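You operate a simulated robot arm through the tools that you are given. There is no shell and no other tool.

You run a simulated robot arm. Do the job below in one go: nothing can be reset, and whatever is moved stays where it is left.

Task
Put things in order on the top of the wall bench. At the end: the gauge from the top of the wall bench stands where the silver small block stood; the teal narrow brush from the top of the wall bench stands on top of the spool; the silver small block is on the bobbin; the silver narrow block stands on top of the green divider; whatever was shut is shut again. Leave all else as you found it, and nothing knocked over.

The check looks at the end state, three seconds after you hand in, the way a careful person would. Anything else that was tipped, shoved, dropped, spilled or broken makes it a failure.

Robot
A 7-joint arm with a two-finger parallel gripper, fixed in place. Base frame: the origin is at the foot of the arm, x ahead of it, y to its left, z up; the work surface is at about z = 740. Units: mm, rad, N and s.
With the tool pointing down near the work surface it reaches from about 100 to 660 mm from the base axis. Its first joint turns from -1.152 to 1.152 rad. Payload 1.57 kg.
Tool frame: the origin (TCP) lies between the finger pads and is the grasp point; the fingertips stand 30 mm ahead of it; z points along the fingers, y is the line along which they close. The gripper opens to 80 mm. The fingers are 17 mm wide and 12 mm thick; the gripper's body (40 by 82 mm) begins 80 mm behind the TCP.
Orientation is that of the tool frame in the base frame, as a unit quaternion [x, y, z, w]. With the fingers straight down and closing along the base's y, the tool's x points along the base's -x, its y along +y and its z along -z.

Tools
- The arm moves only by the tool servo_tool. Its argument "rows" is a list of rows, each an object of numbers (a shift or turn left out is 0, a gripper value left out holds the last): "ax", "ay", "az": the turn, a rotation vector about the tool's x, y, z in rad; "dx", "dy", "dz": the shift along the tool's x, y, z in mm; "gripper": the opening, from 0 (shut) to 1 (fully open). In form: [{"ax": .., "ay": .., "az": .., "dx": .., "dy": .., "dz": .., "gripper": ..}, ...]. A call has 1 to 20 rows; each row is the pose to reach, as a shift and turn from the pose commanded when the call began, along the tool's axes at that moment. A row lasts 0.2 s, in which the tool goes at most 50 mm and 0.15 rad; a call with a longer step from one row to the next is refused whole, and so is a gripper value outside its range. Where a pose cannot be reached the arm comes as near as it can. A force on the tool above 40 N (or 10 N above the force at the start of the call, whichever is more), or a blocked arm, ends the call early, and 0.2 s more pass. Each finger travels about 72 mm/s and halts on what it meets, pressing with about 38 N; the grip force reading is that of the motor and also rises with nothing between the fingers. The clock runs only during rows and for 0.2 s after the last one: add rows that repeat a pose to give the fingers time. It gives the time, the measured TCP pose, the force on the tool (base axes), the opening and the grip force at its end, in the units of the frame above (readings bear some noise), with the torque about the TCP (base axes, N m) and any sound that the robot's microphone picked up, and new pictures: "pictures" is both (left out), scene, wrist or none.
- Cameras (640 x 400 px; columns grow to the right, rows downward): "scene" is fixed at [67.9, 457.2, 1404.9]; the picture's right is [-0.54, -0.84, 0.00], its down [-0.62, 0.40, -0.67] and it looks along [0.57, -0.36, -0.74] (base axes); focal length 331 px, centre (320, 200). "wrist" rides on the gripper at [72, -7, -122] in the tool frame; the picture's right is [0.09, 1.00, 0.00], its down [-0.84, 0.08, -0.54] and it looks along [-0.54, 0.05, 0.84] (tool axes); focal length 238 px, centre (320, 200). There is no depth. A picture from a camera that has moved, and an enlarged one, comes with that camera's place and axes in the base frame and with its lens.
- close_up(camera, box): a new picture of the part [left, top, right, bottom] of that camera's present view, enlarged. The clock stands still meanwhile.
- close_job(): hands the job in; it is judged then, once.

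Nothing tells you positions but the pictures and the camera data. Unless the task says otherwise, let go and move clear before handing in.

The tools are called after "Call:" as name(argument=value, ...) on one line, values as JSON. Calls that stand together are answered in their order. servo_tool: Moves the arm, as the interface text tells. Its arguments: {"type":"object","properties":{"rows":{"type":"array","items":{"type":"object","properties":{"ax":{"type":"number"},"ay":{"type":"number"},"az":{"type":"number"},"dx":{"type":"number"},"dy":{"type":"number"},"dz":{"type":"number"},"gripper":{"type":"number"}}}},"pictures":{"type":"string","enum":["both","scene","wrist","none"]}},"required":["rows"]} The other tools are called the same way: close_up (camera, box) takes an enlarged picture of a part of a camera's view; close_job () hands the job in.

At the start:

```text
t: 0.0
ee_pos: [486.5, 93.6, 1041.8]
tool_rot: [0.0, 1.0, 0.0, 0.0]
wrist_force: [-0.4, 0.1, -0.8]
ft_torque: [0.03, -0.02, -0.02]
gripper_width: 80.0
grasp_force: 0.2
```

scene: 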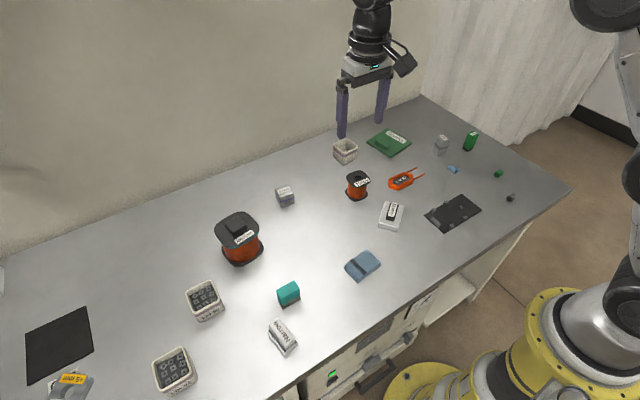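
wrist: 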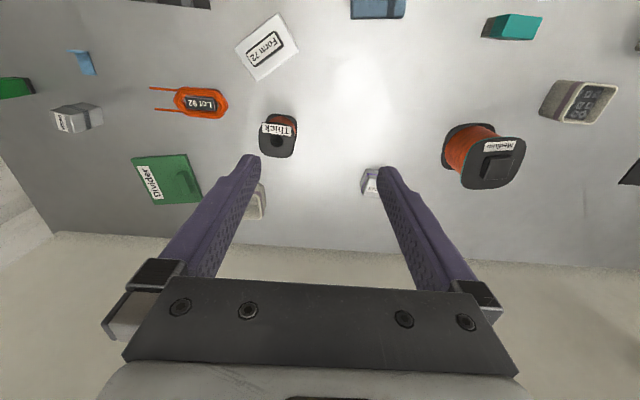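

I see a bench with two spool-like items, small blocks, a green divider, a teal item and various other things. I will take enlarged views first to identify each item.

Call:
close_up(camera="scene", box=[320, 120, 480, 220])

Call:
close_up(camera="scene", box=[180, 170, 340, 270])

Call:
close_up(camera="scene", box=[240, 260, 400, 360])

Call:
close_up(camera="scene", box=[420, 110, 580, 210])

Call:
close_up(camera="scene", box=[0, 270, 208, 400])

Call:
close_up(camera="scene", box=[280, 270, 488, 400])

Call:
close_up(camera="wrist", box=[0, 0, 320, 200])

Call:
close_up(camera="wrist", box=[320, 0, 640, 200])

```text
4.00 times, centred on (400, 170) of scene
camera zoom: at [67.9, 457.2, 1404.9], right [-0.54, -0.84, 0.0], down [-0.62, 0.4, -0.67], along [0.57, -0.36, -0.74], focal length 1326 px, centre (0, 320)
```

zoom: 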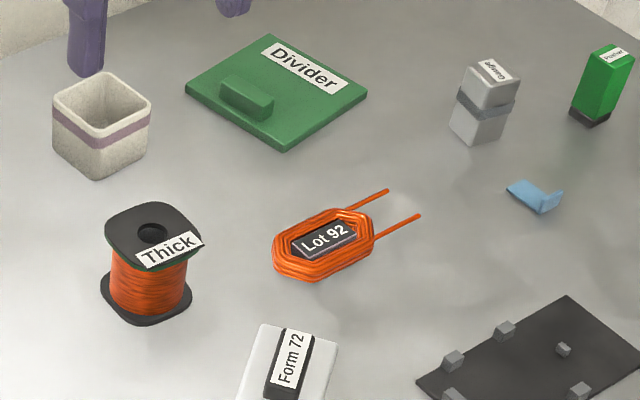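

```text
4.00 times, centred on (260, 220) of scene
camera zoom: at [67.9, 457.2, 1404.9], right [-0.54, -0.84, 0.0], down [-0.62, 0.4, -0.67], along [0.57, -0.36, -0.74], focal length 1326 px, centre (560, 120)
```

zoom: 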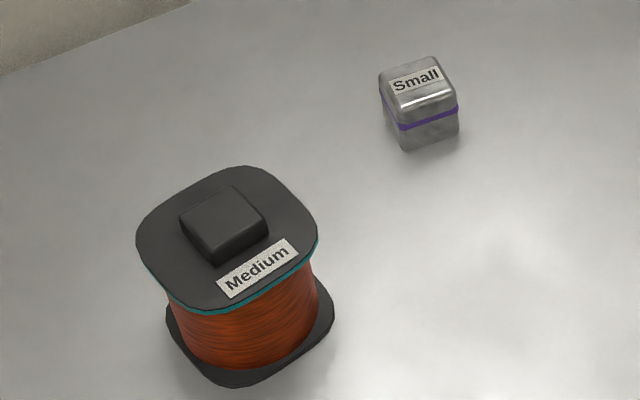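

```text
4.00 times, centred on (320, 310) of scene
camera zoom: at [67.9, 457.2, 1404.9], right [-0.54, -0.84, 0.0], down [-0.62, 0.4, -0.67], along [0.57, -0.36, -0.74], focal length 1326 px, centre (320, -240)
```

zoom: 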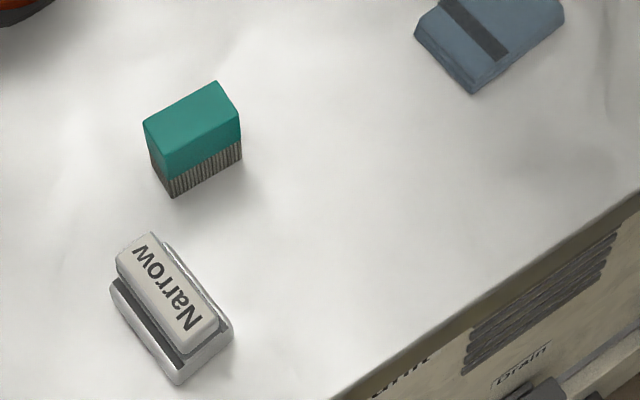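

```text
4.00 times, centred on (500, 160) of scene
camera zoom: at [67.9, 457.2, 1404.9], right [-0.54, -0.84, 0.0], down [-0.62, 0.4, -0.67], along [0.57, -0.36, -0.74], focal length 1326 px, centre (-400, 360)
```

zoom: 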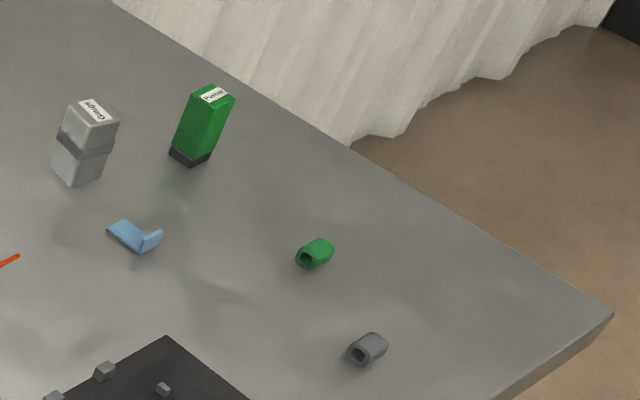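

```text
3.08 times, centred on (104, 335) of scene
camera zoom: at [67.9, 457.2, 1404.9], right [-0.54, -0.84, 0.0], down [-0.62, 0.4, -0.67], along [0.57, -0.36, -0.74], focal length 1020 px, centre (985, -215)
```

zoom: 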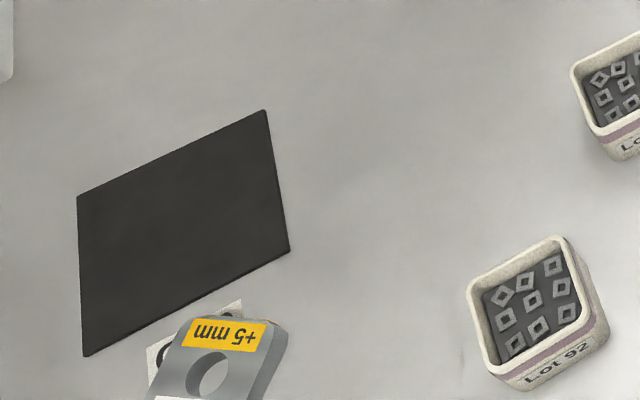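

```text
3.08 times, centred on (384, 335) of scene
camera zoom: at [67.9, 457.2, 1404.9], right [-0.54, -0.84, 0.0], down [-0.62, 0.4, -0.67], along [0.57, -0.36, -0.74], focal length 1020 px, centre (123, -215)
```

zoom: 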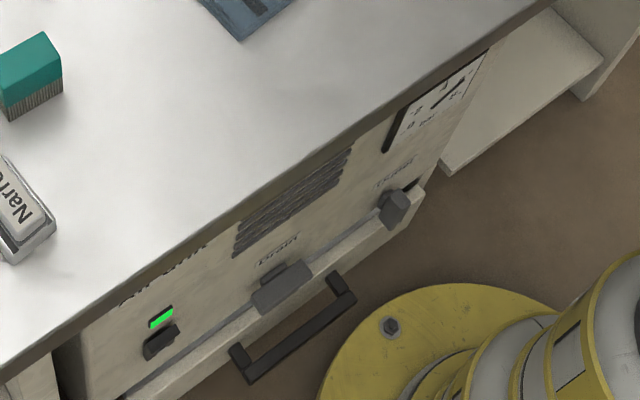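

```text
2.00 times, centred on (160, 100) of wrist
camera zoom: at [413.7, 86.6, 1162.6], right [-0.09, 1.0, 0.0], down [0.84, 0.08, 0.54], along [0.54, 0.05, -0.84], focal length 477 px, centre (640, 400)
```

zoom: 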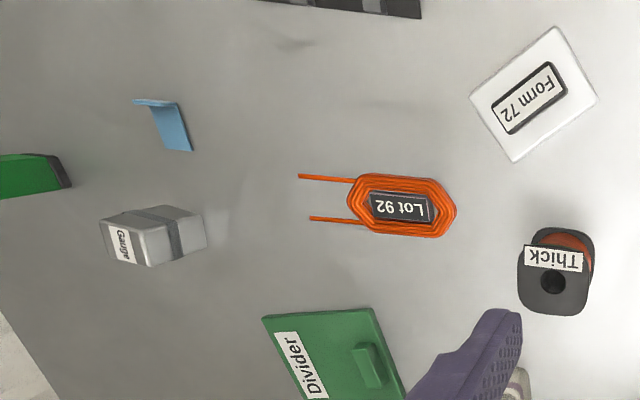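

```text
2.00 times, centred on (480, 100) of wrist
camera zoom: at [413.7, 86.6, 1162.6], right [-0.09, 1.0, 0.0], down [0.84, 0.08, 0.54], along [0.54, 0.05, -0.84], focal length 477 px, centre (0, 400)
```

zoom: 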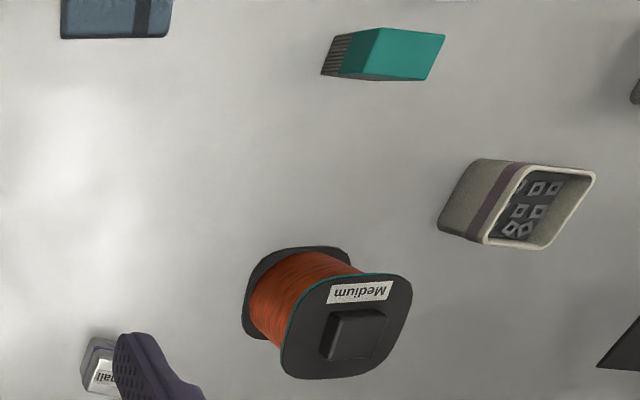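

The brush, "Narrow" block, "Small" block, gauge and divider are clear. The two wire reels ("Thick", "Medium") and the "Lot 92" and "Form 72" items need a closer look before I decide which is the spool and which is the bobbin, so I'll lower the wrist camera toward them.

Call:
servo_tool(rows=[{"dx": 3, "dy": -16, "dz": 36}, {"dx": 5, "dy": -33, "dz": 71}, {"dx": 8, "dy": -49, "dz": 106}, {"dx": 10.5, "dy": -65.6, "dz": 141.8}])

```text
t: 1.0
ee_pos: [474.7, 30.0, 899.6]
tool_rot: [-0.001, 1.0, 0.001, 0.0]
wrist_force: [-0.1, -0.5, -1.8]
ft_torque: [-0.01, -0.02, -0.03]
gripper_width: 80.0
grasp_force: 0.1
camera wrist: at [402.7, 22.7, 1021.0], right [-0.09, 1.0, 0.0], down [0.84, 0.08, 0.54], along [0.54, 0.05, -0.84], focal length 238 px, centre (320, 200)
```

scene: 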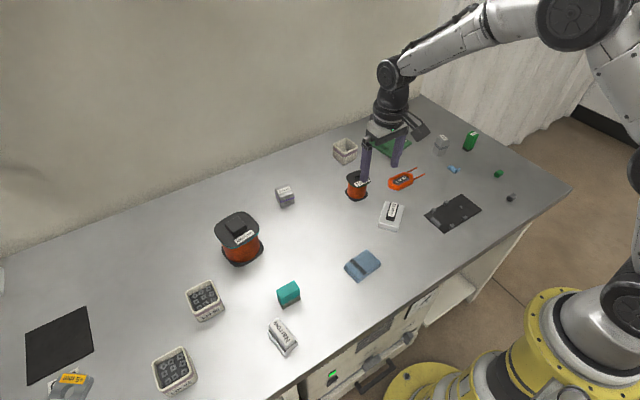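
wrist: 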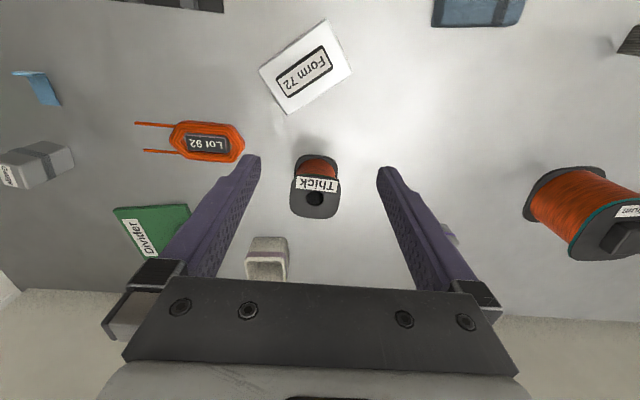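

Call:
close_up(camera="wrist", box=[256, 130, 384, 210])

Call:
close_up(camera="wrist", box=[480, 140, 640, 240])

Call:
close_up(camera="wrist", box=[128, 80, 256, 160])

Call:
close_up(camera="wrist", box=[240, 20, 368, 100])

```text
5.00 times, centred on (320, 170) of wrist
camera zoom: at [402.7, 22.7, 1021.0], right [-0.09, 1.0, 0.0], down [0.84, 0.08, 0.54], along [0.54, 0.05, -0.84], focal length 1192 px, centre (320, 350)
```

zoom: 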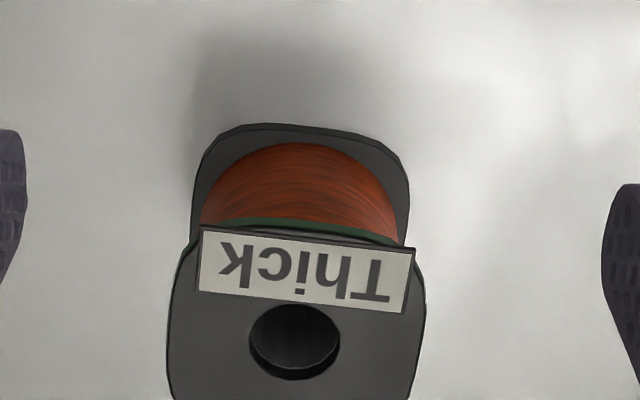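

```text
4.00 times, centred on (560, 190) of wrist
camera zoom: at [402.7, 22.7, 1021.0], right [-0.09, 1.0, 0.0], down [0.84, 0.08, 0.54], along [0.54, 0.05, -0.84], focal length 953 px, centre (-640, 240)
```

zoom: 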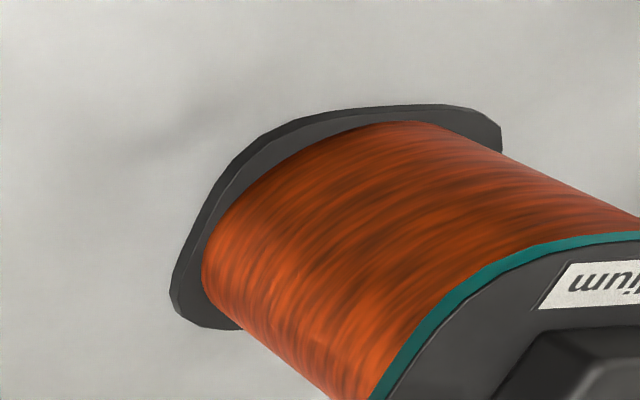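

```text
5.00 times, centred on (192, 120) of wrist
camera zoom: at [402.7, 22.7, 1021.0], right [-0.09, 1.0, 0.0], down [0.84, 0.08, 0.54], along [0.54, 0.05, -0.84], focal length 1192 px, centre (960, 600)
```

zoom: 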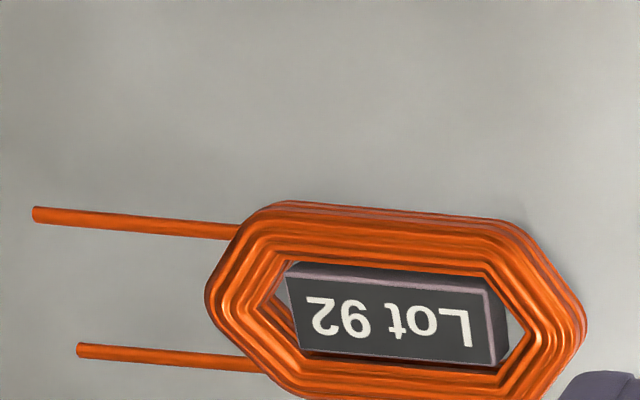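

```text
5.00 times, centred on (304, 60) of wrist
camera zoom: at [402.7, 22.7, 1021.0], right [-0.09, 1.0, 0.0], down [0.84, 0.08, 0.54], along [0.54, 0.05, -0.84], focal length 1192 px, centre (400, 900)
```

zoom: 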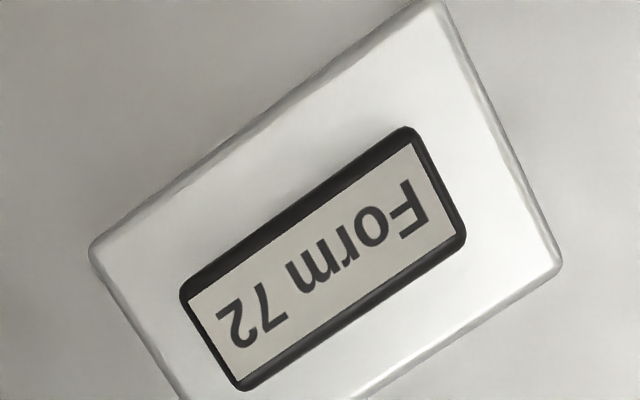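

Both "Thick" and "Medium" are flanged wire reels: "Thick" is small with a bore through it, and "Medium" is large with a square knob on top. I'll look for other clues, such as labels elsewhere, the cabinet text and the left side of the bench.

Call:
close_up(camera="scene", box=[200, 200, 280, 250])

Call:
close_up(camera="scene", box=[300, 340, 396, 400])

Call:
close_up(camera="scene", box=[380, 280, 476, 340])

Call:
close_up(camera="scene", box=[250, 270, 330, 320])

Call:
close_up(camera="scene", box=[416, 180, 512, 240])

Call:
close_up(camera="scene", box=[0, 340, 96, 400])

```text
8.00 times, centred on (240, 225) of scene
camera zoom: at [67.9, 457.2, 1404.9], right [-0.54, -0.84, 0.0], down [-0.62, 0.4, -0.67], along [0.57, -0.36, -0.74], focal length 2651 px, centre (960, 0)
```

zoom: 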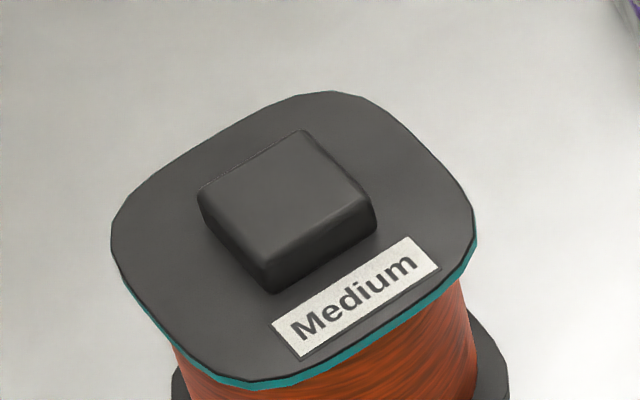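

```text
6.67 times, centred on (348, 370) of scene
camera zoom: at [67.9, 457.2, 1404.9], right [-0.54, -0.84, 0.0], down [-0.62, 0.4, -0.67], along [0.57, -0.36, -0.74], focal length 2209 px, centre (133, -933)
```

zoom: 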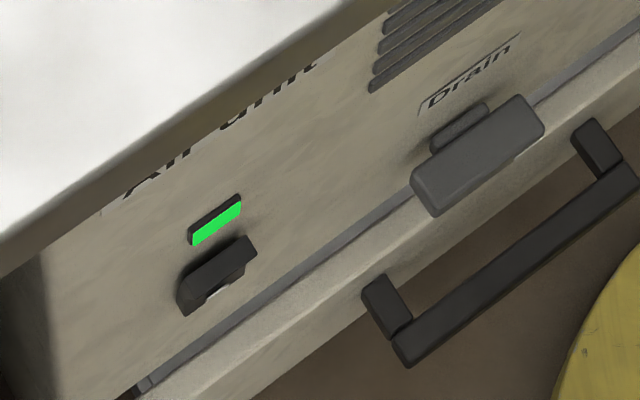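

```text
6.67 times, centred on (428, 310) of scene
camera zoom: at [67.9, 457.2, 1404.9], right [-0.54, -0.84, 0.0], down [-0.62, 0.4, -0.67], along [0.57, -0.36, -0.74], focal length 2209 px, centre (-400, -533)
```

zoom: 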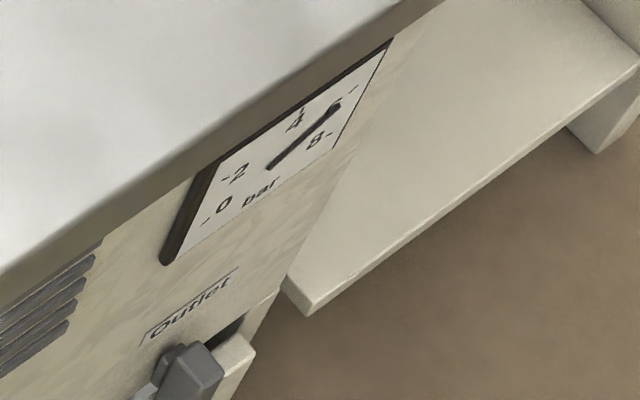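

```text
8.00 times, centred on (290, 295) of scene
camera zoom: at [67.9, 457.2, 1404.9], right [-0.54, -0.84, 0.0], down [-0.62, 0.4, -0.67], along [0.57, -0.36, -0.74], focal length 2651 px, centre (560, -560)
```

zoom: 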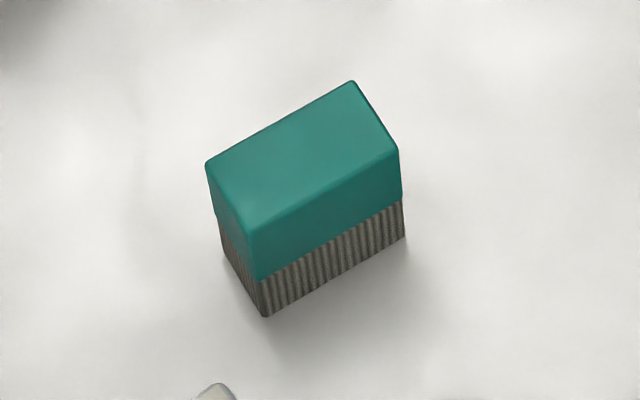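

```text
6.67 times, centred on (464, 210) of scene
camera zoom: at [67.9, 457.2, 1404.9], right [-0.54, -0.84, 0.0], down [-0.62, 0.4, -0.67], along [0.57, -0.36, -0.74], focal length 2209 px, centre (-640, 133)
```

zoom: 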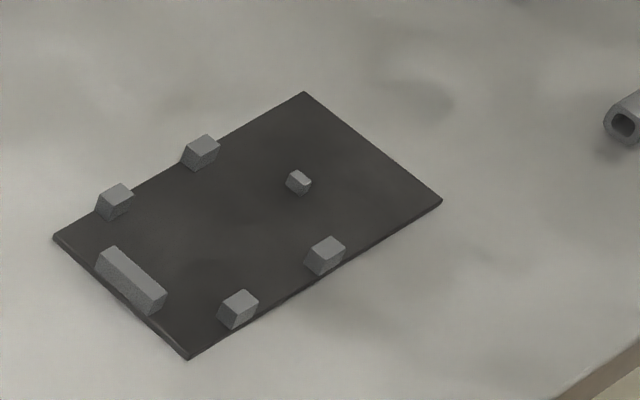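

```text
6.67 times, centred on (48, 370) of scene
camera zoom: at [67.9, 457.2, 1404.9], right [-0.54, -0.84, 0.0], down [-0.62, 0.4, -0.67], along [0.57, -0.36, -0.74], focal length 2209 px, centre (2133, -933)
```

zoom: 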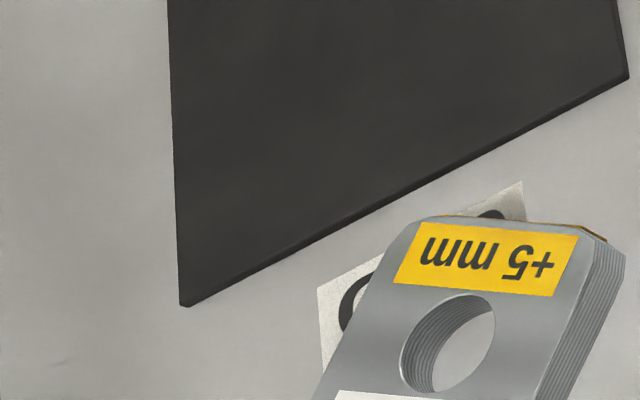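

The cabinet is an air unit with a drain, which the job does not need. I'll swing the wrist camera to the left side to view the rest of the bench top and the Medium reel.

Call:
servo_tool(rows=[{"dx": 10, "dy": 30, "dz": -30}, {"dx": 22, "dy": 66, "dz": -55}, {"dx": 35, "dy": 105, "dz": -75}, {"dx": 48, "dy": 145, "dz": -90}, {"dx": 62, "dy": 185, "dz": -100}, {"dx": 75, "dy": 220, "dz": -100}, {"dx": 75, "dy": 220, "dz": -100}])

```text
t: 2.6
ee_pos: [400.7, 249.0, 998.3]
tool_rot: [0.0, 1.0, 0.001, 0.0]
wrist_force: [0.4, -0.3, 0.8]
ft_torque: [0.01, 0.0, -0.01]
gripper_width: 79.9
grasp_force: 0.0
camera wrist: at [328.1, 242.6, 1120.1], right [-0.09, 1.0, 0.0], down [0.84, 0.08, 0.54], along [0.54, 0.05, -0.84], focal length 238 px, centre (320, 200)
```

scene: 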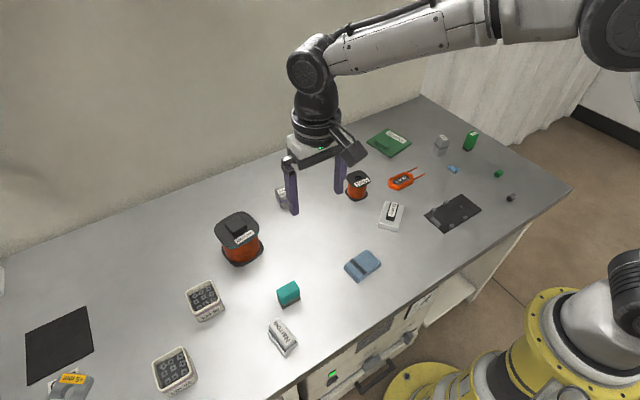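
wrist: 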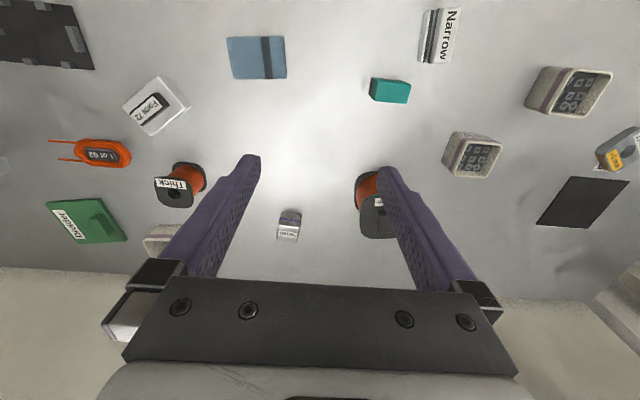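

The whole bench top is now visible. I take the large flanged reel ("Medium") as the spool and the small reel with the bore ("Thick") as the bobbin; no other item fits those names. Next I'll zoom in on the current views to fix positions and sizes.

Call:
close_up(camera="wrist", box=[256, 190, 320, 250])

Call:
close_up(camera="wrist", box=[340, 150, 420, 250])

Call:
close_up(camera="wrist", box=[350, 0, 478, 120])

Call:
close_up(camera="wrist", box=[140, 140, 220, 220])

```text
6.67 times, centred on (288, 220) of wrist
camera zoom: at [328.1, 242.6, 1120.1], right [-0.09, 1.0, 0.0], down [0.84, 0.08, 0.54], along [0.54, 0.05, -0.84], focal length 1589 px, centre (533, 67)
```

zoom: 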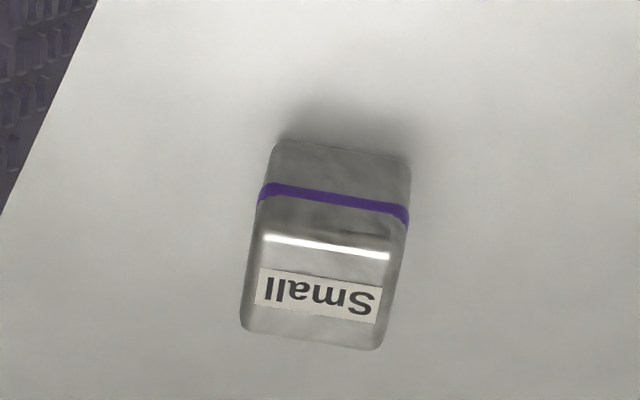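

```text
4.00 times, centred on (380, 200) of wrist
camera zoom: at [328.1, 242.6, 1120.1], right [-0.09, 1.0, 0.0], down [0.84, 0.08, 0.54], along [0.54, 0.05, -0.84], focal length 953 px, centre (80, 200)
```

zoom: 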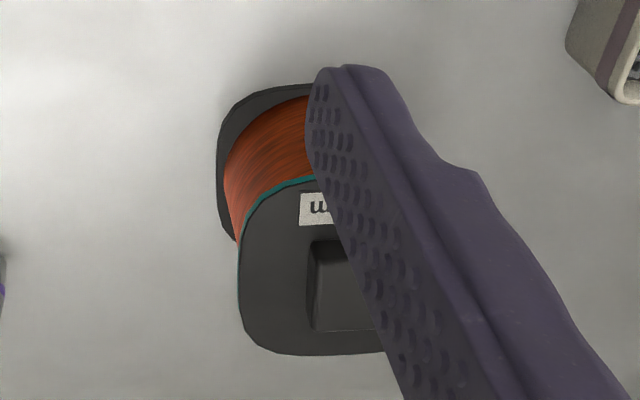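

```text
3.33 times, centred on (414, 60) of wrist
camera zoom: at [328.1, 242.6, 1120.1], right [-0.09, 1.0, 0.0], down [0.84, 0.08, 0.54], along [0.54, 0.05, -0.84], focal length 794 px, centre (7, 667)
```

zoom: 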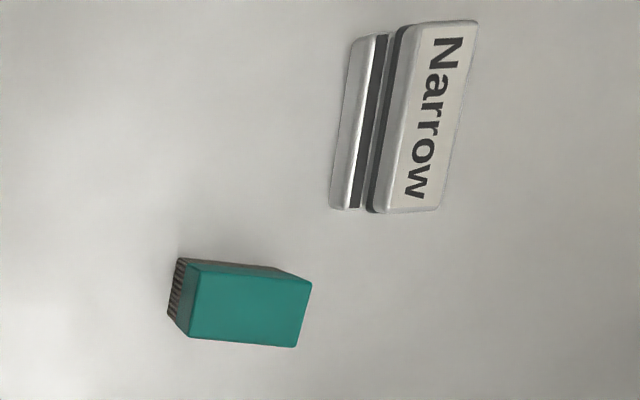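

```text
5.00 times, centred on (180, 180) of wrist
camera zoom: at [328.1, 242.6, 1120.1], right [-0.09, 1.0, 0.0], down [0.84, 0.08, 0.54], along [0.54, 0.05, -0.84], focal length 1192 px, centre (1020, 300)
```

zoom: 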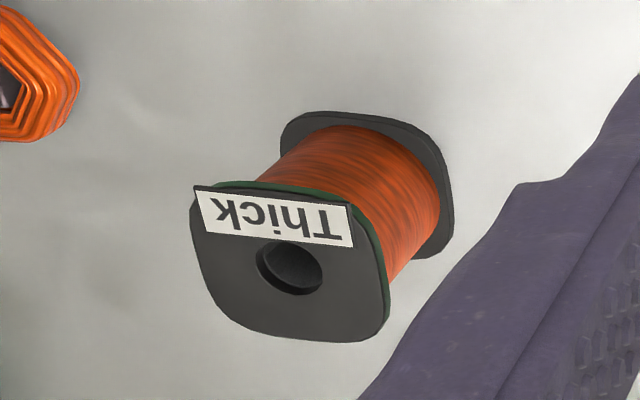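

The Small cube is about 39 mm wide at (625, 211), the brush is about 43 x 24 mm at (370, 342), and the Thick reel's top is at about (544, 30, 796). I start with the Small block and move above it to check its position and my reach.

Call:
servo_tool(rows=[{"dx": -40, "dy": -6, "dz": 10}, {"dx": -85, "dy": -14, "dz": 25}, {"dx": -130, "dy": -22, "dz": 45}, {"dx": -172, "dy": -30, "dz": 65}, {"dx": -205, "dy": -35, "dz": 85}, {"dx": -219.3, "dy": -37, "dz": 98}, {"dx": -219.3, "dy": -37, "dz": 98}])

```text
t: 4.2
ee_pos: [618.5, 209.9, 900.1]
tool_rot: [0.0, 1.0, 0.0, 0.0]
wrist_force: [0.4, 0.3, 0.4]
ft_torque: [-0.01, 0.01, 0.02]
gripper_width: 79.9
grasp_force: 0.0
camera wrist: at [546.3, 204.4, 1021.7], right [-0.09, 1.0, 0.0], down [0.84, 0.08, 0.54], along [0.54, 0.05, -0.84], focal length 238 px, centre (320, 200)
```

scene: 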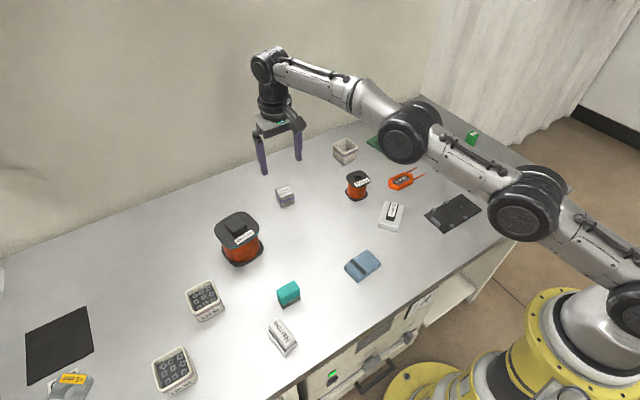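
wrist: 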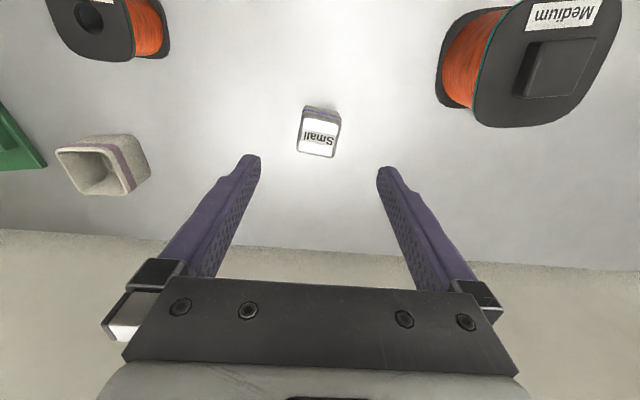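

Call:
close_up(camera="wrist", box=[280, 95, 360, 165])

Call:
close_up(camera="wrist", box=[430, 0, 630, 130])

```text
5.71 times, centred on (320, 130) of wrist
camera zoom: at [546.3, 204.4, 1021.7], right [-0.09, 1.0, 0.0], down [0.84, 0.08, 0.54], along [0.54, 0.05, -0.84], focal length 1362 px, centre (320, 600)
```

zoom: 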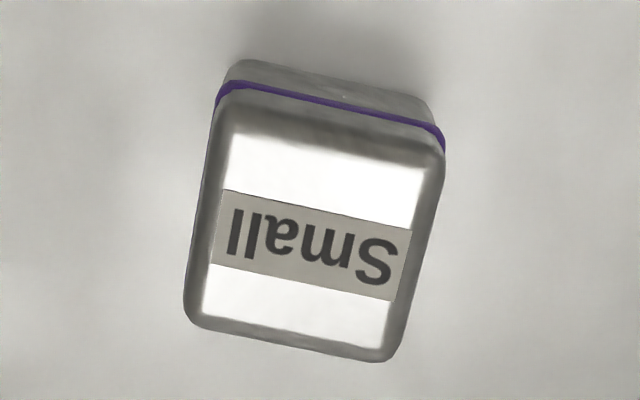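

```text
3.08 times, centred on (530, 65) of wrist
camera zoom: at [546.3, 204.4, 1021.7], right [-0.09, 1.0, 0.0], down [0.84, 0.08, 0.54], along [0.54, 0.05, -0.84], focal length 733 px, centre (-326, 615)
```

zoom: 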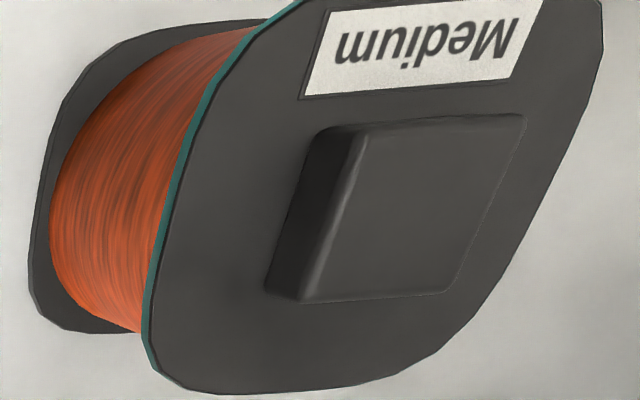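

The Small block's top centre is at about (625, 209), turned about 7° and roughly 38 mm high. I'll line up, turn slightly and descend around it, then check before closing.

Call:
servo_tool(rows=[{"dx": -6.3, "dy": -0.9, "dz": 30, "az": 0.11}, {"dx": -6.3, "dy": -0.9, "dz": 65, "az": 0.11}, {"dx": -6.3, "dy": -0.9, "dz": 95, "az": 0.11}, {"dx": -6.3, "dy": -0.9, "dz": 115, "az": 0.11}, {"dx": -6.3, "dy": -0.9, "dz": 123, "az": 0.11}, {"dx": -6.3, "dy": -0.9, "dz": 123, "az": 0.11}])

```text
t: 5.6
ee_pos: [626.6, 210.2, 778.4]
tool_rot: [0.054, 0.999, 0.0, 0.0]
wrist_force: [0.6, 0.4, -0.5]
ft_torque: [0.02, -0.03, -0.01]
gripper_width: 80.0
grasp_force: 0.1
camera wrist: at [554.5, 211.4, 899.5], right [0.02, 1.0, 0.0], down [0.84, -0.01, 0.54], along [0.54, -0.01, -0.84], focal length 238 px, centre (320, 200)
```

scene: 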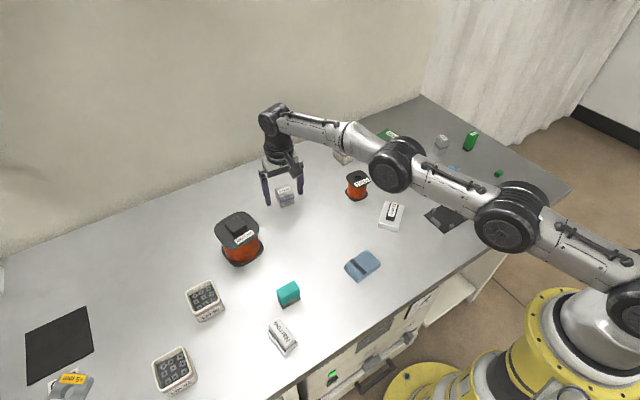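
wrist: 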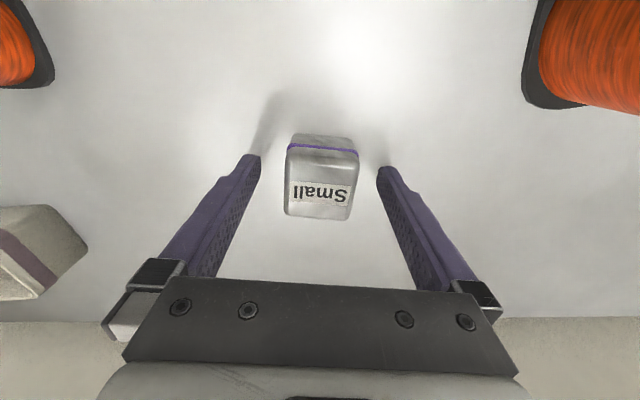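

The cube sits centred between the fingers with the tool at the right height. I close and check the grip.

Call:
servo_tool(rows=[{"dz": 2}, {"dz": 2, "gripper": 0}, {"dz": 2, "gripper": 0}, {"dz": 2, "gripper": 0}, {"dz": 2, "gripper": 0}, {"dz": 2, "gripper": 0}], pictures="wrist")

```text
t: 7.0
ee_pos: [626.2, 211.0, 776.2]
tool_rot: [0.055, 0.998, 0.0, 0.0]
wrist_force: [-0.5, -0.6, -1.0]
ft_torque: [-0.03, -0.04, 0.0]
gripper_width: 41.9
grasp_force: 38.5
camera wrist: at [554.2, 211.2, 897.8], right [0.02, 1.0, 0.0], down [0.84, -0.01, 0.54], along [0.54, -0.01, -0.84], focal length 238 px, centre (320, 200)
```

wrist: 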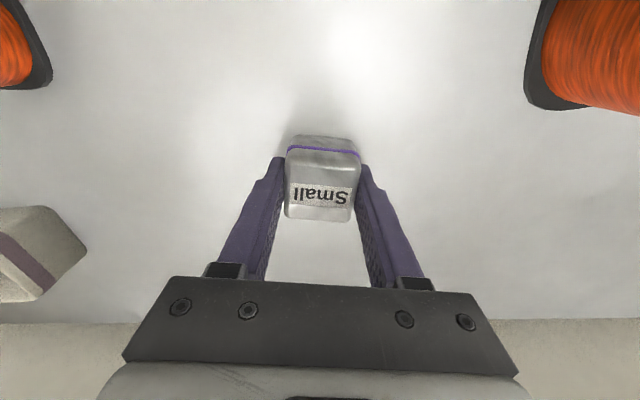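

I have the block with a 42 mm grip. I take a close-up to note how it sits in the fingers before lifting.

Call:
close_up(camera="wrist", box=[256, 120, 384, 240])

Call:
close_up(camera="scene", box=[245, 160, 325, 220])

```text
3.33 times, centred on (320, 180) of wrist
camera zoom: at [554.2, 211.2, 897.8], right [0.02, 1.0, 0.0], down [0.84, -0.01, 0.54], along [0.54, -0.01, -0.84], focal length 794 px, centre (320, 267)
```

zoom: 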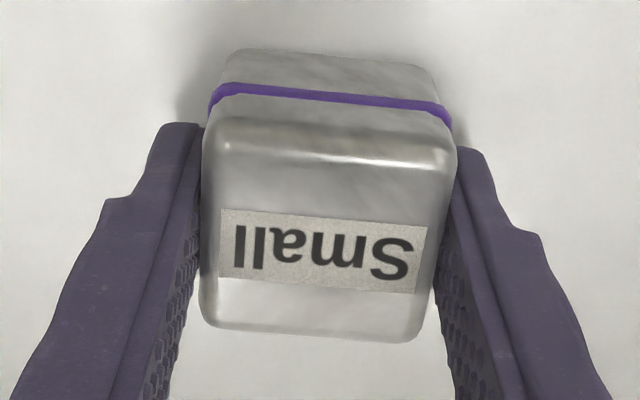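

```text
6.67 times, centred on (285, 190) of scene
camera zoom: at [68.0, 457.2, 1404.9], right [-0.54, -0.84, 0.0], down [-0.62, 0.4, -0.67], along [0.57, -0.36, -0.74], focal length 2209 px, centre (553, 267)
```

zoom: 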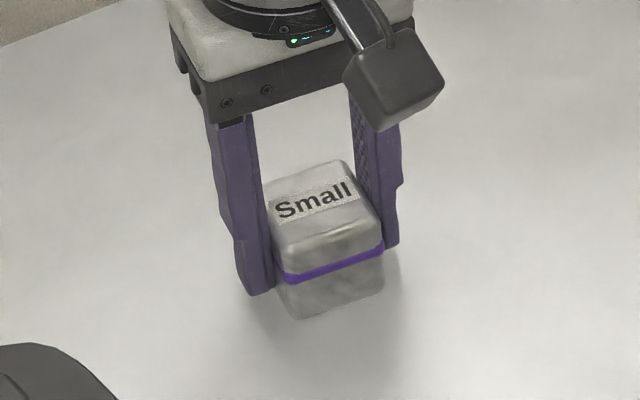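

The block is centred at the tool point, so its home spot is about (625.5, 210.5). I lift it straight up and carry it above the Thick reel.

Call:
servo_tool(rows=[{"dz": -15}, {"dz": -45}, {"dz": -85}, {"dz": -120}, {"dx": 10, "dy": -31, "dz": -124}, {"dx": 22, "dy": -68, "dz": -124}, {"dx": 35, "dy": -108, "dz": -124}, {"dx": 48, "dy": -148, "dz": -124}, {"dx": 57, "dy": -175, "dz": -124}, {"dx": 61.6, "dy": -189.3, "dz": -124}, {"dx": 61.6, "dy": -189.3, "dz": -124}])

```text
t: 9.4
ee_pos: [544.9, 26.4, 901.7]
tool_rot: [0.055, 0.998, 0.0, 0.0]
wrist_force: [0.5, -0.6, -2.5]
ft_torque: [0.01, 0.01, 0.03]
gripper_width: 41.8
grasp_force: 37.8
out of reach, approached as far as the arm can: row 3, 4
camera wrist: at [471.4, 28.7, 1022.5], right [0.02, 1.0, 0.0], down [0.84, -0.01, 0.54], along [0.54, -0.01, -0.84], focal length 238 px, centre (320, 200)
```

scene: 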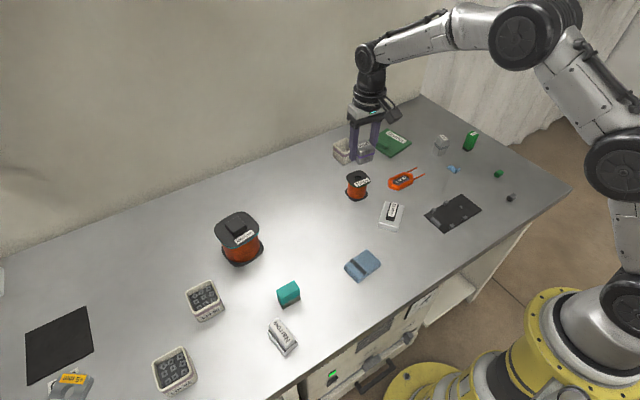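
wrist: 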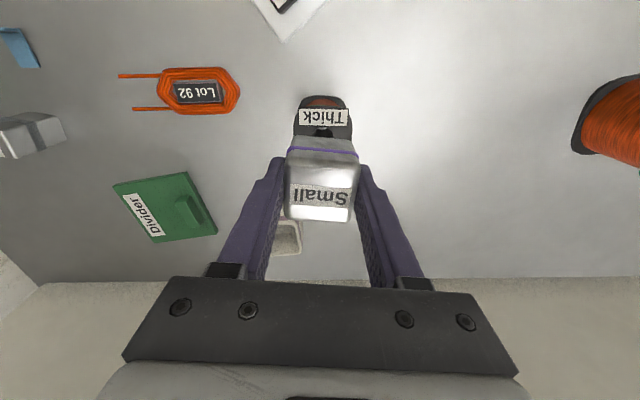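

The block is held steady above the Thick reel. I zoom in to measure the reel's exact position under the block.

Call:
close_up(camera="wrist", box=[270, 80, 370, 160])

Call:
close_up(camera="scene", box=[325, 120, 405, 210])

```text
5.00 times, centred on (320, 120) of wrist
camera zoom: at [471.4, 28.7, 1022.5], right [0.02, 1.0, 0.0], down [0.84, -0.01, 0.54], along [0.54, -0.01, -0.84], focal length 1192 px, centre (320, 600)
```

zoom: 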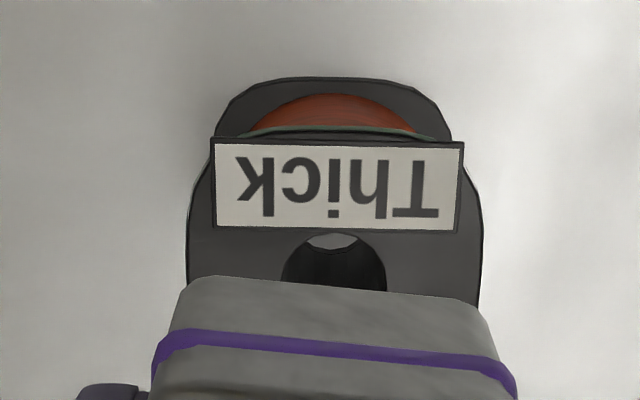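

```text
4.44 times, centred on (365, 165) of scene
camera zoom: at [68.0, 457.2, 1404.9], right [-0.54, -0.84, 0.0], down [-0.62, 0.4, -0.67], along [0.57, -0.36, -0.74], focal length 1473 px, centre (120, 356)
```

zoom: 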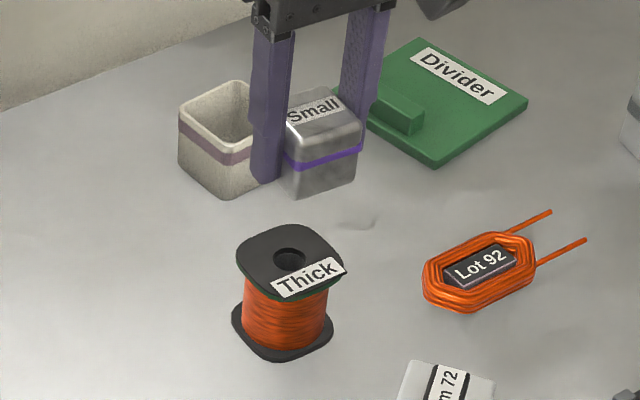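

The reel's bore is centred at about (544.7, 29.8), with its top at about z 796. I shift a few millimetres to line up and lower to just above the flange.

Call:
servo_tool(rows=[{"dx": -3.2, "dy": 3, "dz": 10}, {"dx": -3.2, "dy": 3, "dz": 35}, {"dx": -3.2, "dy": 3, "dz": 55}, {"dx": -3.2, "dy": 3, "dz": 63}, {"dx": -3.2, "dy": 3, "dz": 63}])

Call:
close_up(camera="scene", box=[325, 130, 405, 210])

Call:
close_up(camera="wrist", box=[250, 80, 390, 220])

```text
t: 10.6
ee_pos: [547.5, 32.0, 837.8]
tool_rot: [0.055, 0.999, 0.001, 0.0]
wrist_force: [0.2, 0.0, -3.8]
ft_torque: [0.0, -0.02, 0.02]
gripper_width: 41.6
grasp_force: 38.2
camera wrist: at [475.1, 32.6, 958.9], right [0.02, 1.0, 0.0], down [0.84, -0.01, 0.54], along [0.54, -0.01, -0.84], focal length 238 px, centre (320, 200)
```

scene: 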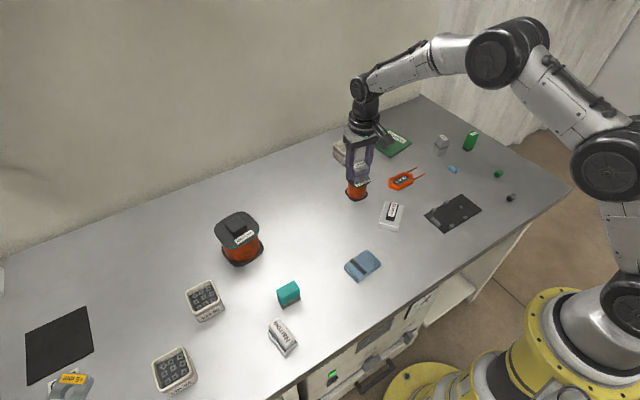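
wrist: 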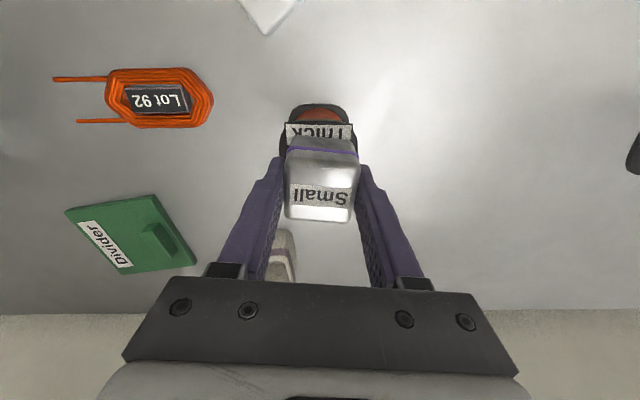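

```text
5.00 times, centred on (365, 170) of scene
camera zoom: at [68.0, 457.2, 1404.9], right [-0.54, -0.84, 0.0], down [-0.62, 0.4, -0.67], along [0.57, -0.36, -0.74], focal length 1657 px, centre (95, 350)
```

zoom: 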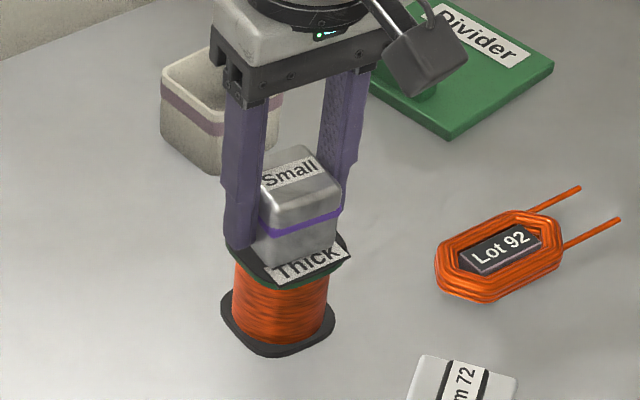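

```text
2.86 times, centred on (320, 150) of wrist
camera zoom: at [475.1, 32.6, 958.9], right [0.02, 1.0, 0.0], down [0.84, -0.01, 0.54], along [0.54, -0.01, -0.84], focal length 681 px, centre (320, 343)
```

zoom: 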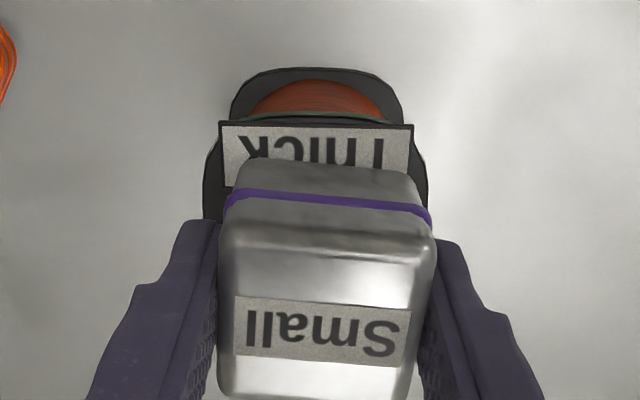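

The block is about 2.5 mm too far to the left, so I correct that and lower in small steps, watching the force.

Call:
servo_tool(rows=[{"dy": -2.5}, {"dy": -2.5, "dz": 2}, {"dy": -2.5, "dz": 4}, {"dy": -2.5, "dz": 4}], pictures="none")

Call:
close_up(camera="wrist", box=[250, 80, 390, 220])

Call:
close_up(camera="scene", box=[335, 155, 385, 205])

```text
t: 11.6
ee_pos: [548.2, 28.5, 833.9]
tool_rot: [0.055, 0.998, 0.001, 0.001]
wrist_force: [-2.0, 0.1, 5.6]
ft_torque: [0.04, 0.21, -0.02]
gripper_width: 41.4
grasp_force: 38.5
```

```text
2.86 times, centred on (320, 150) of wrist
camera zoom: at [474.8, 30.2, 955.6], right [0.02, 1.0, 0.0], down [0.84, -0.01, 0.54], along [0.54, -0.01, -0.84], focal length 681 px, centre (320, 343)
```

zoom: 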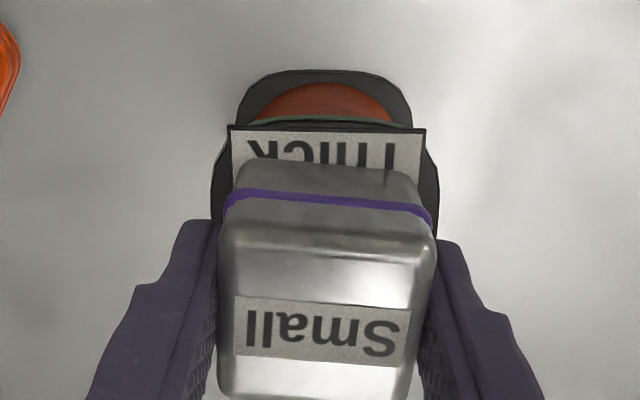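

```text
8.00 times, centred on (360, 180) of scene
camera zoom: at [67.8, 457.2, 1404.9], right [-0.54, -0.84, 0.0], down [-0.62, 0.4, -0.68], along [0.57, -0.36, -0.74], focal length 2651 px, centre (0, 360)
```

zoom: 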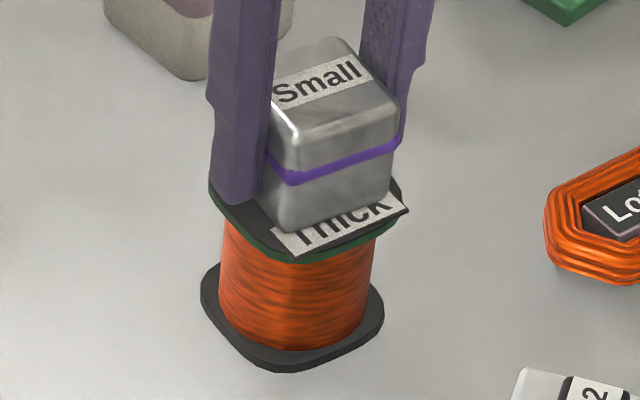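

Contact came first on the near edge, which shows the label plate is slightly raised. I lift a little, shift about 6 mm away from the label, and set down on the bare flange.

Call:
servo_tool(rows=[{"dz": -3}, {"dx": -3, "dy": 0.4, "dz": -4}, {"dx": -6, "dy": 0.7, "dz": -4}, {"dx": -6, "dy": 0.7, "dz": -2}, {"dx": -6, "dy": 0.7, "dz": 0}, {"dx": -6, "dy": 0.7, "dz": 0}], pictures="none")

Call:
close_up(camera="wrist", box=[250, 80, 390, 220])

Call:
close_up(camera="scene", box=[335, 155, 385, 205])

```text
t: 13.0
ee_pos: [553.5, 28.0, 834.2]
tool_rot: [0.055, 0.998, 0.0, 0.001]
wrist_force: [-3.7, 0.5, 6.7]
ft_torque: [-0.09, 0.18, 0.0]
gripper_width: 41.7
grasp_force: 37.9
```

```text
2.86 times, centred on (320, 150) of wrist
camera zoom: at [480.8, 29.5, 955.6], right [0.02, 1.0, 0.0], down [0.84, -0.01, 0.54], along [0.54, -0.01, -0.84], focal length 681 px, centre (320, 343)
```

zoom: 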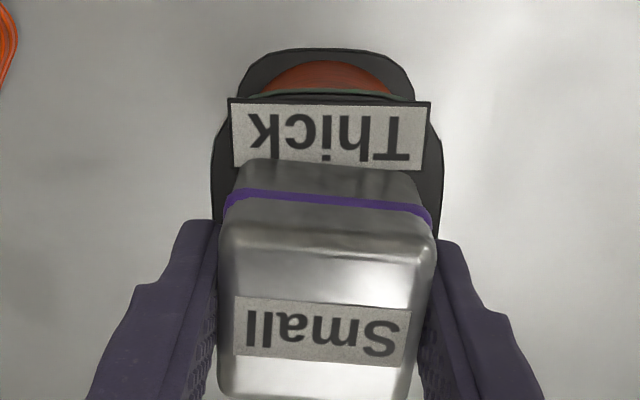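

```text
8.00 times, centred on (360, 180) of scene
camera zoom: at [67.7, 457.2, 1404.9], right [-0.54, -0.84, 0.0], down [-0.62, 0.4, -0.68], along [0.57, -0.36, -0.74], focal length 2651 px, centre (0, 360)
```

zoom: 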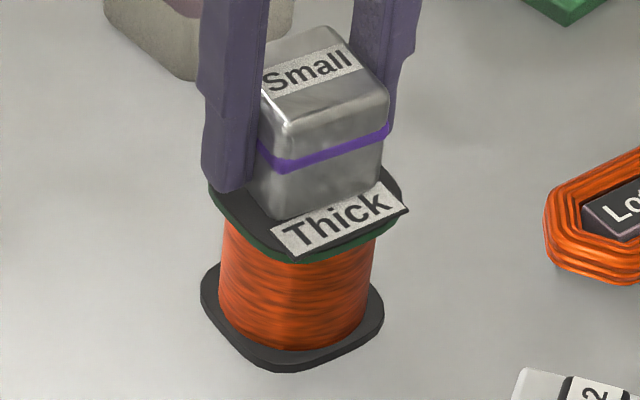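

Contact is at the same height here, so the label is thin. I lift slightly, bring the block 3 mm back toward the reel's centre, and set it down.

Call:
servo_tool(rows=[{"dz": -4}, {"dx": 3.5, "dy": 0.8, "dz": -4}, {"dx": 3.5, "dy": 0.8, "dz": -3}, {"dx": 3.5, "dy": 0.8, "dz": -1.5}, {"dx": 3.5, "dy": 0.8, "dz": -0.5}, {"dx": 3.5, "dy": 0.8, "dz": -0.5}], pictures="none")

```text
t: 14.4
ee_pos: [550.9, 28.9, 832.7]
tool_rot: [0.054, 0.999, 0.0, 0.0]
wrist_force: [-3.3, 1.0, 4.0]
ft_torque: [0.0, 0.08, -0.02]
gripper_width: 41.6
grasp_force: 37.9
```

The contact is flat and gentle. I open the fingers and rise straight up.

Call:
servo_tool(rows=[{"gripper": 0.6}, {"gripper": 0.75}, {"gripper": 0.75}, {"dz": -10, "gripper": 0.75}, {"dz": -35, "gripper": 0.75}, {"dz": -75, "gripper": 0.75}, {"dz": -90, "gripper": 0.75}])

Call:
close_up(camera="wrist", box=[250, 80, 390, 220])

Call:
close_up(camera="scene", box=[325, 140, 405, 210])

```text
t: 16.0
ee_pos: [550.7, 29.6, 923.8]
tool_rot: [0.056, 0.998, 0.0, -0.001]
wrist_force: [1.0, 0.6, -0.7]
ft_torque: [0.01, 0.04, 0.02]
gripper_width: 59.8
grasp_force: 0.0
camera wrist: at [477.4, 31.0, 1045.7], right [0.02, 1.0, 0.0], down [0.84, -0.01, 0.54], along [0.54, -0.01, -0.84], focal length 238 px, centre (320, 200)
```

scene: 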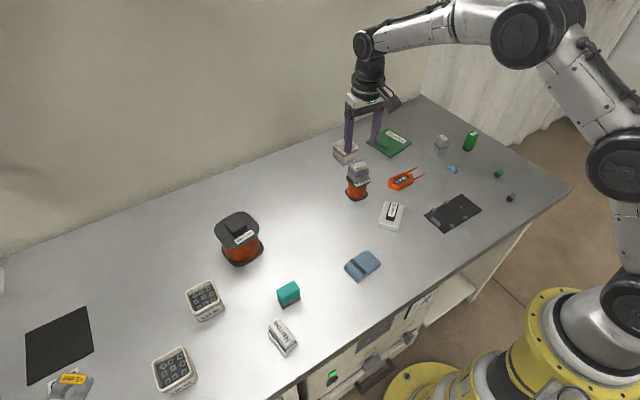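
wrist: 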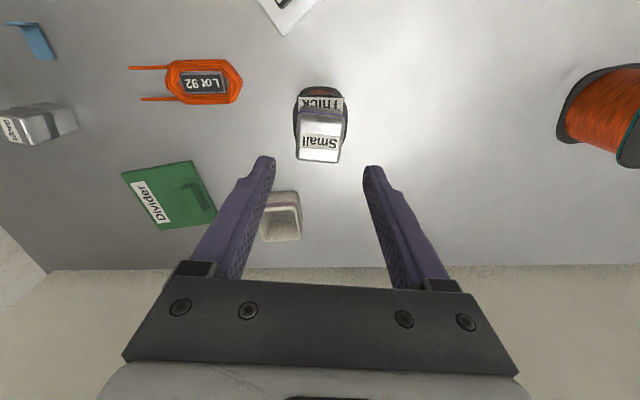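

```text
2.86 times, centred on (320, 150) of wrist
camera zoom: at [477.4, 31.0, 1045.7], right [0.02, 1.0, 0.0], down [0.84, -0.01, 0.54], along [0.54, -0.01, -0.84], focal length 681 px, centre (320, 343)
```

zoom: 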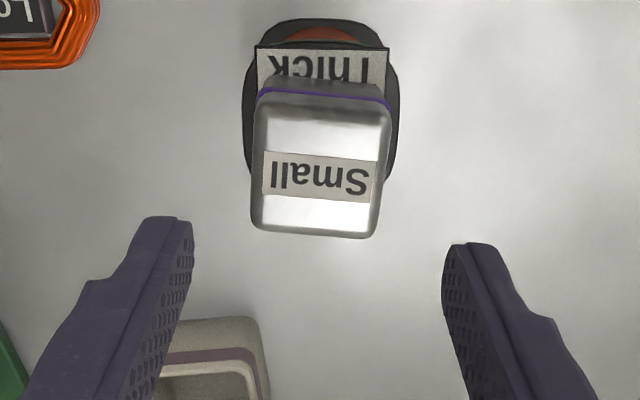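

```text
5.71 times, centred on (365, 175) of scene
camera zoom: at [67.9, 457.2, 1404.9], right [-0.54, -0.84, 0.0], down [-0.62, 0.4, -0.67], along [0.57, -0.36, -0.74], focal length 1894 px, centre (63, 343)
```

zoom: 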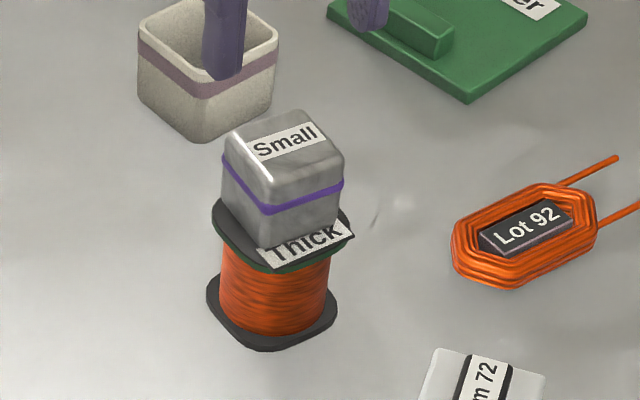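

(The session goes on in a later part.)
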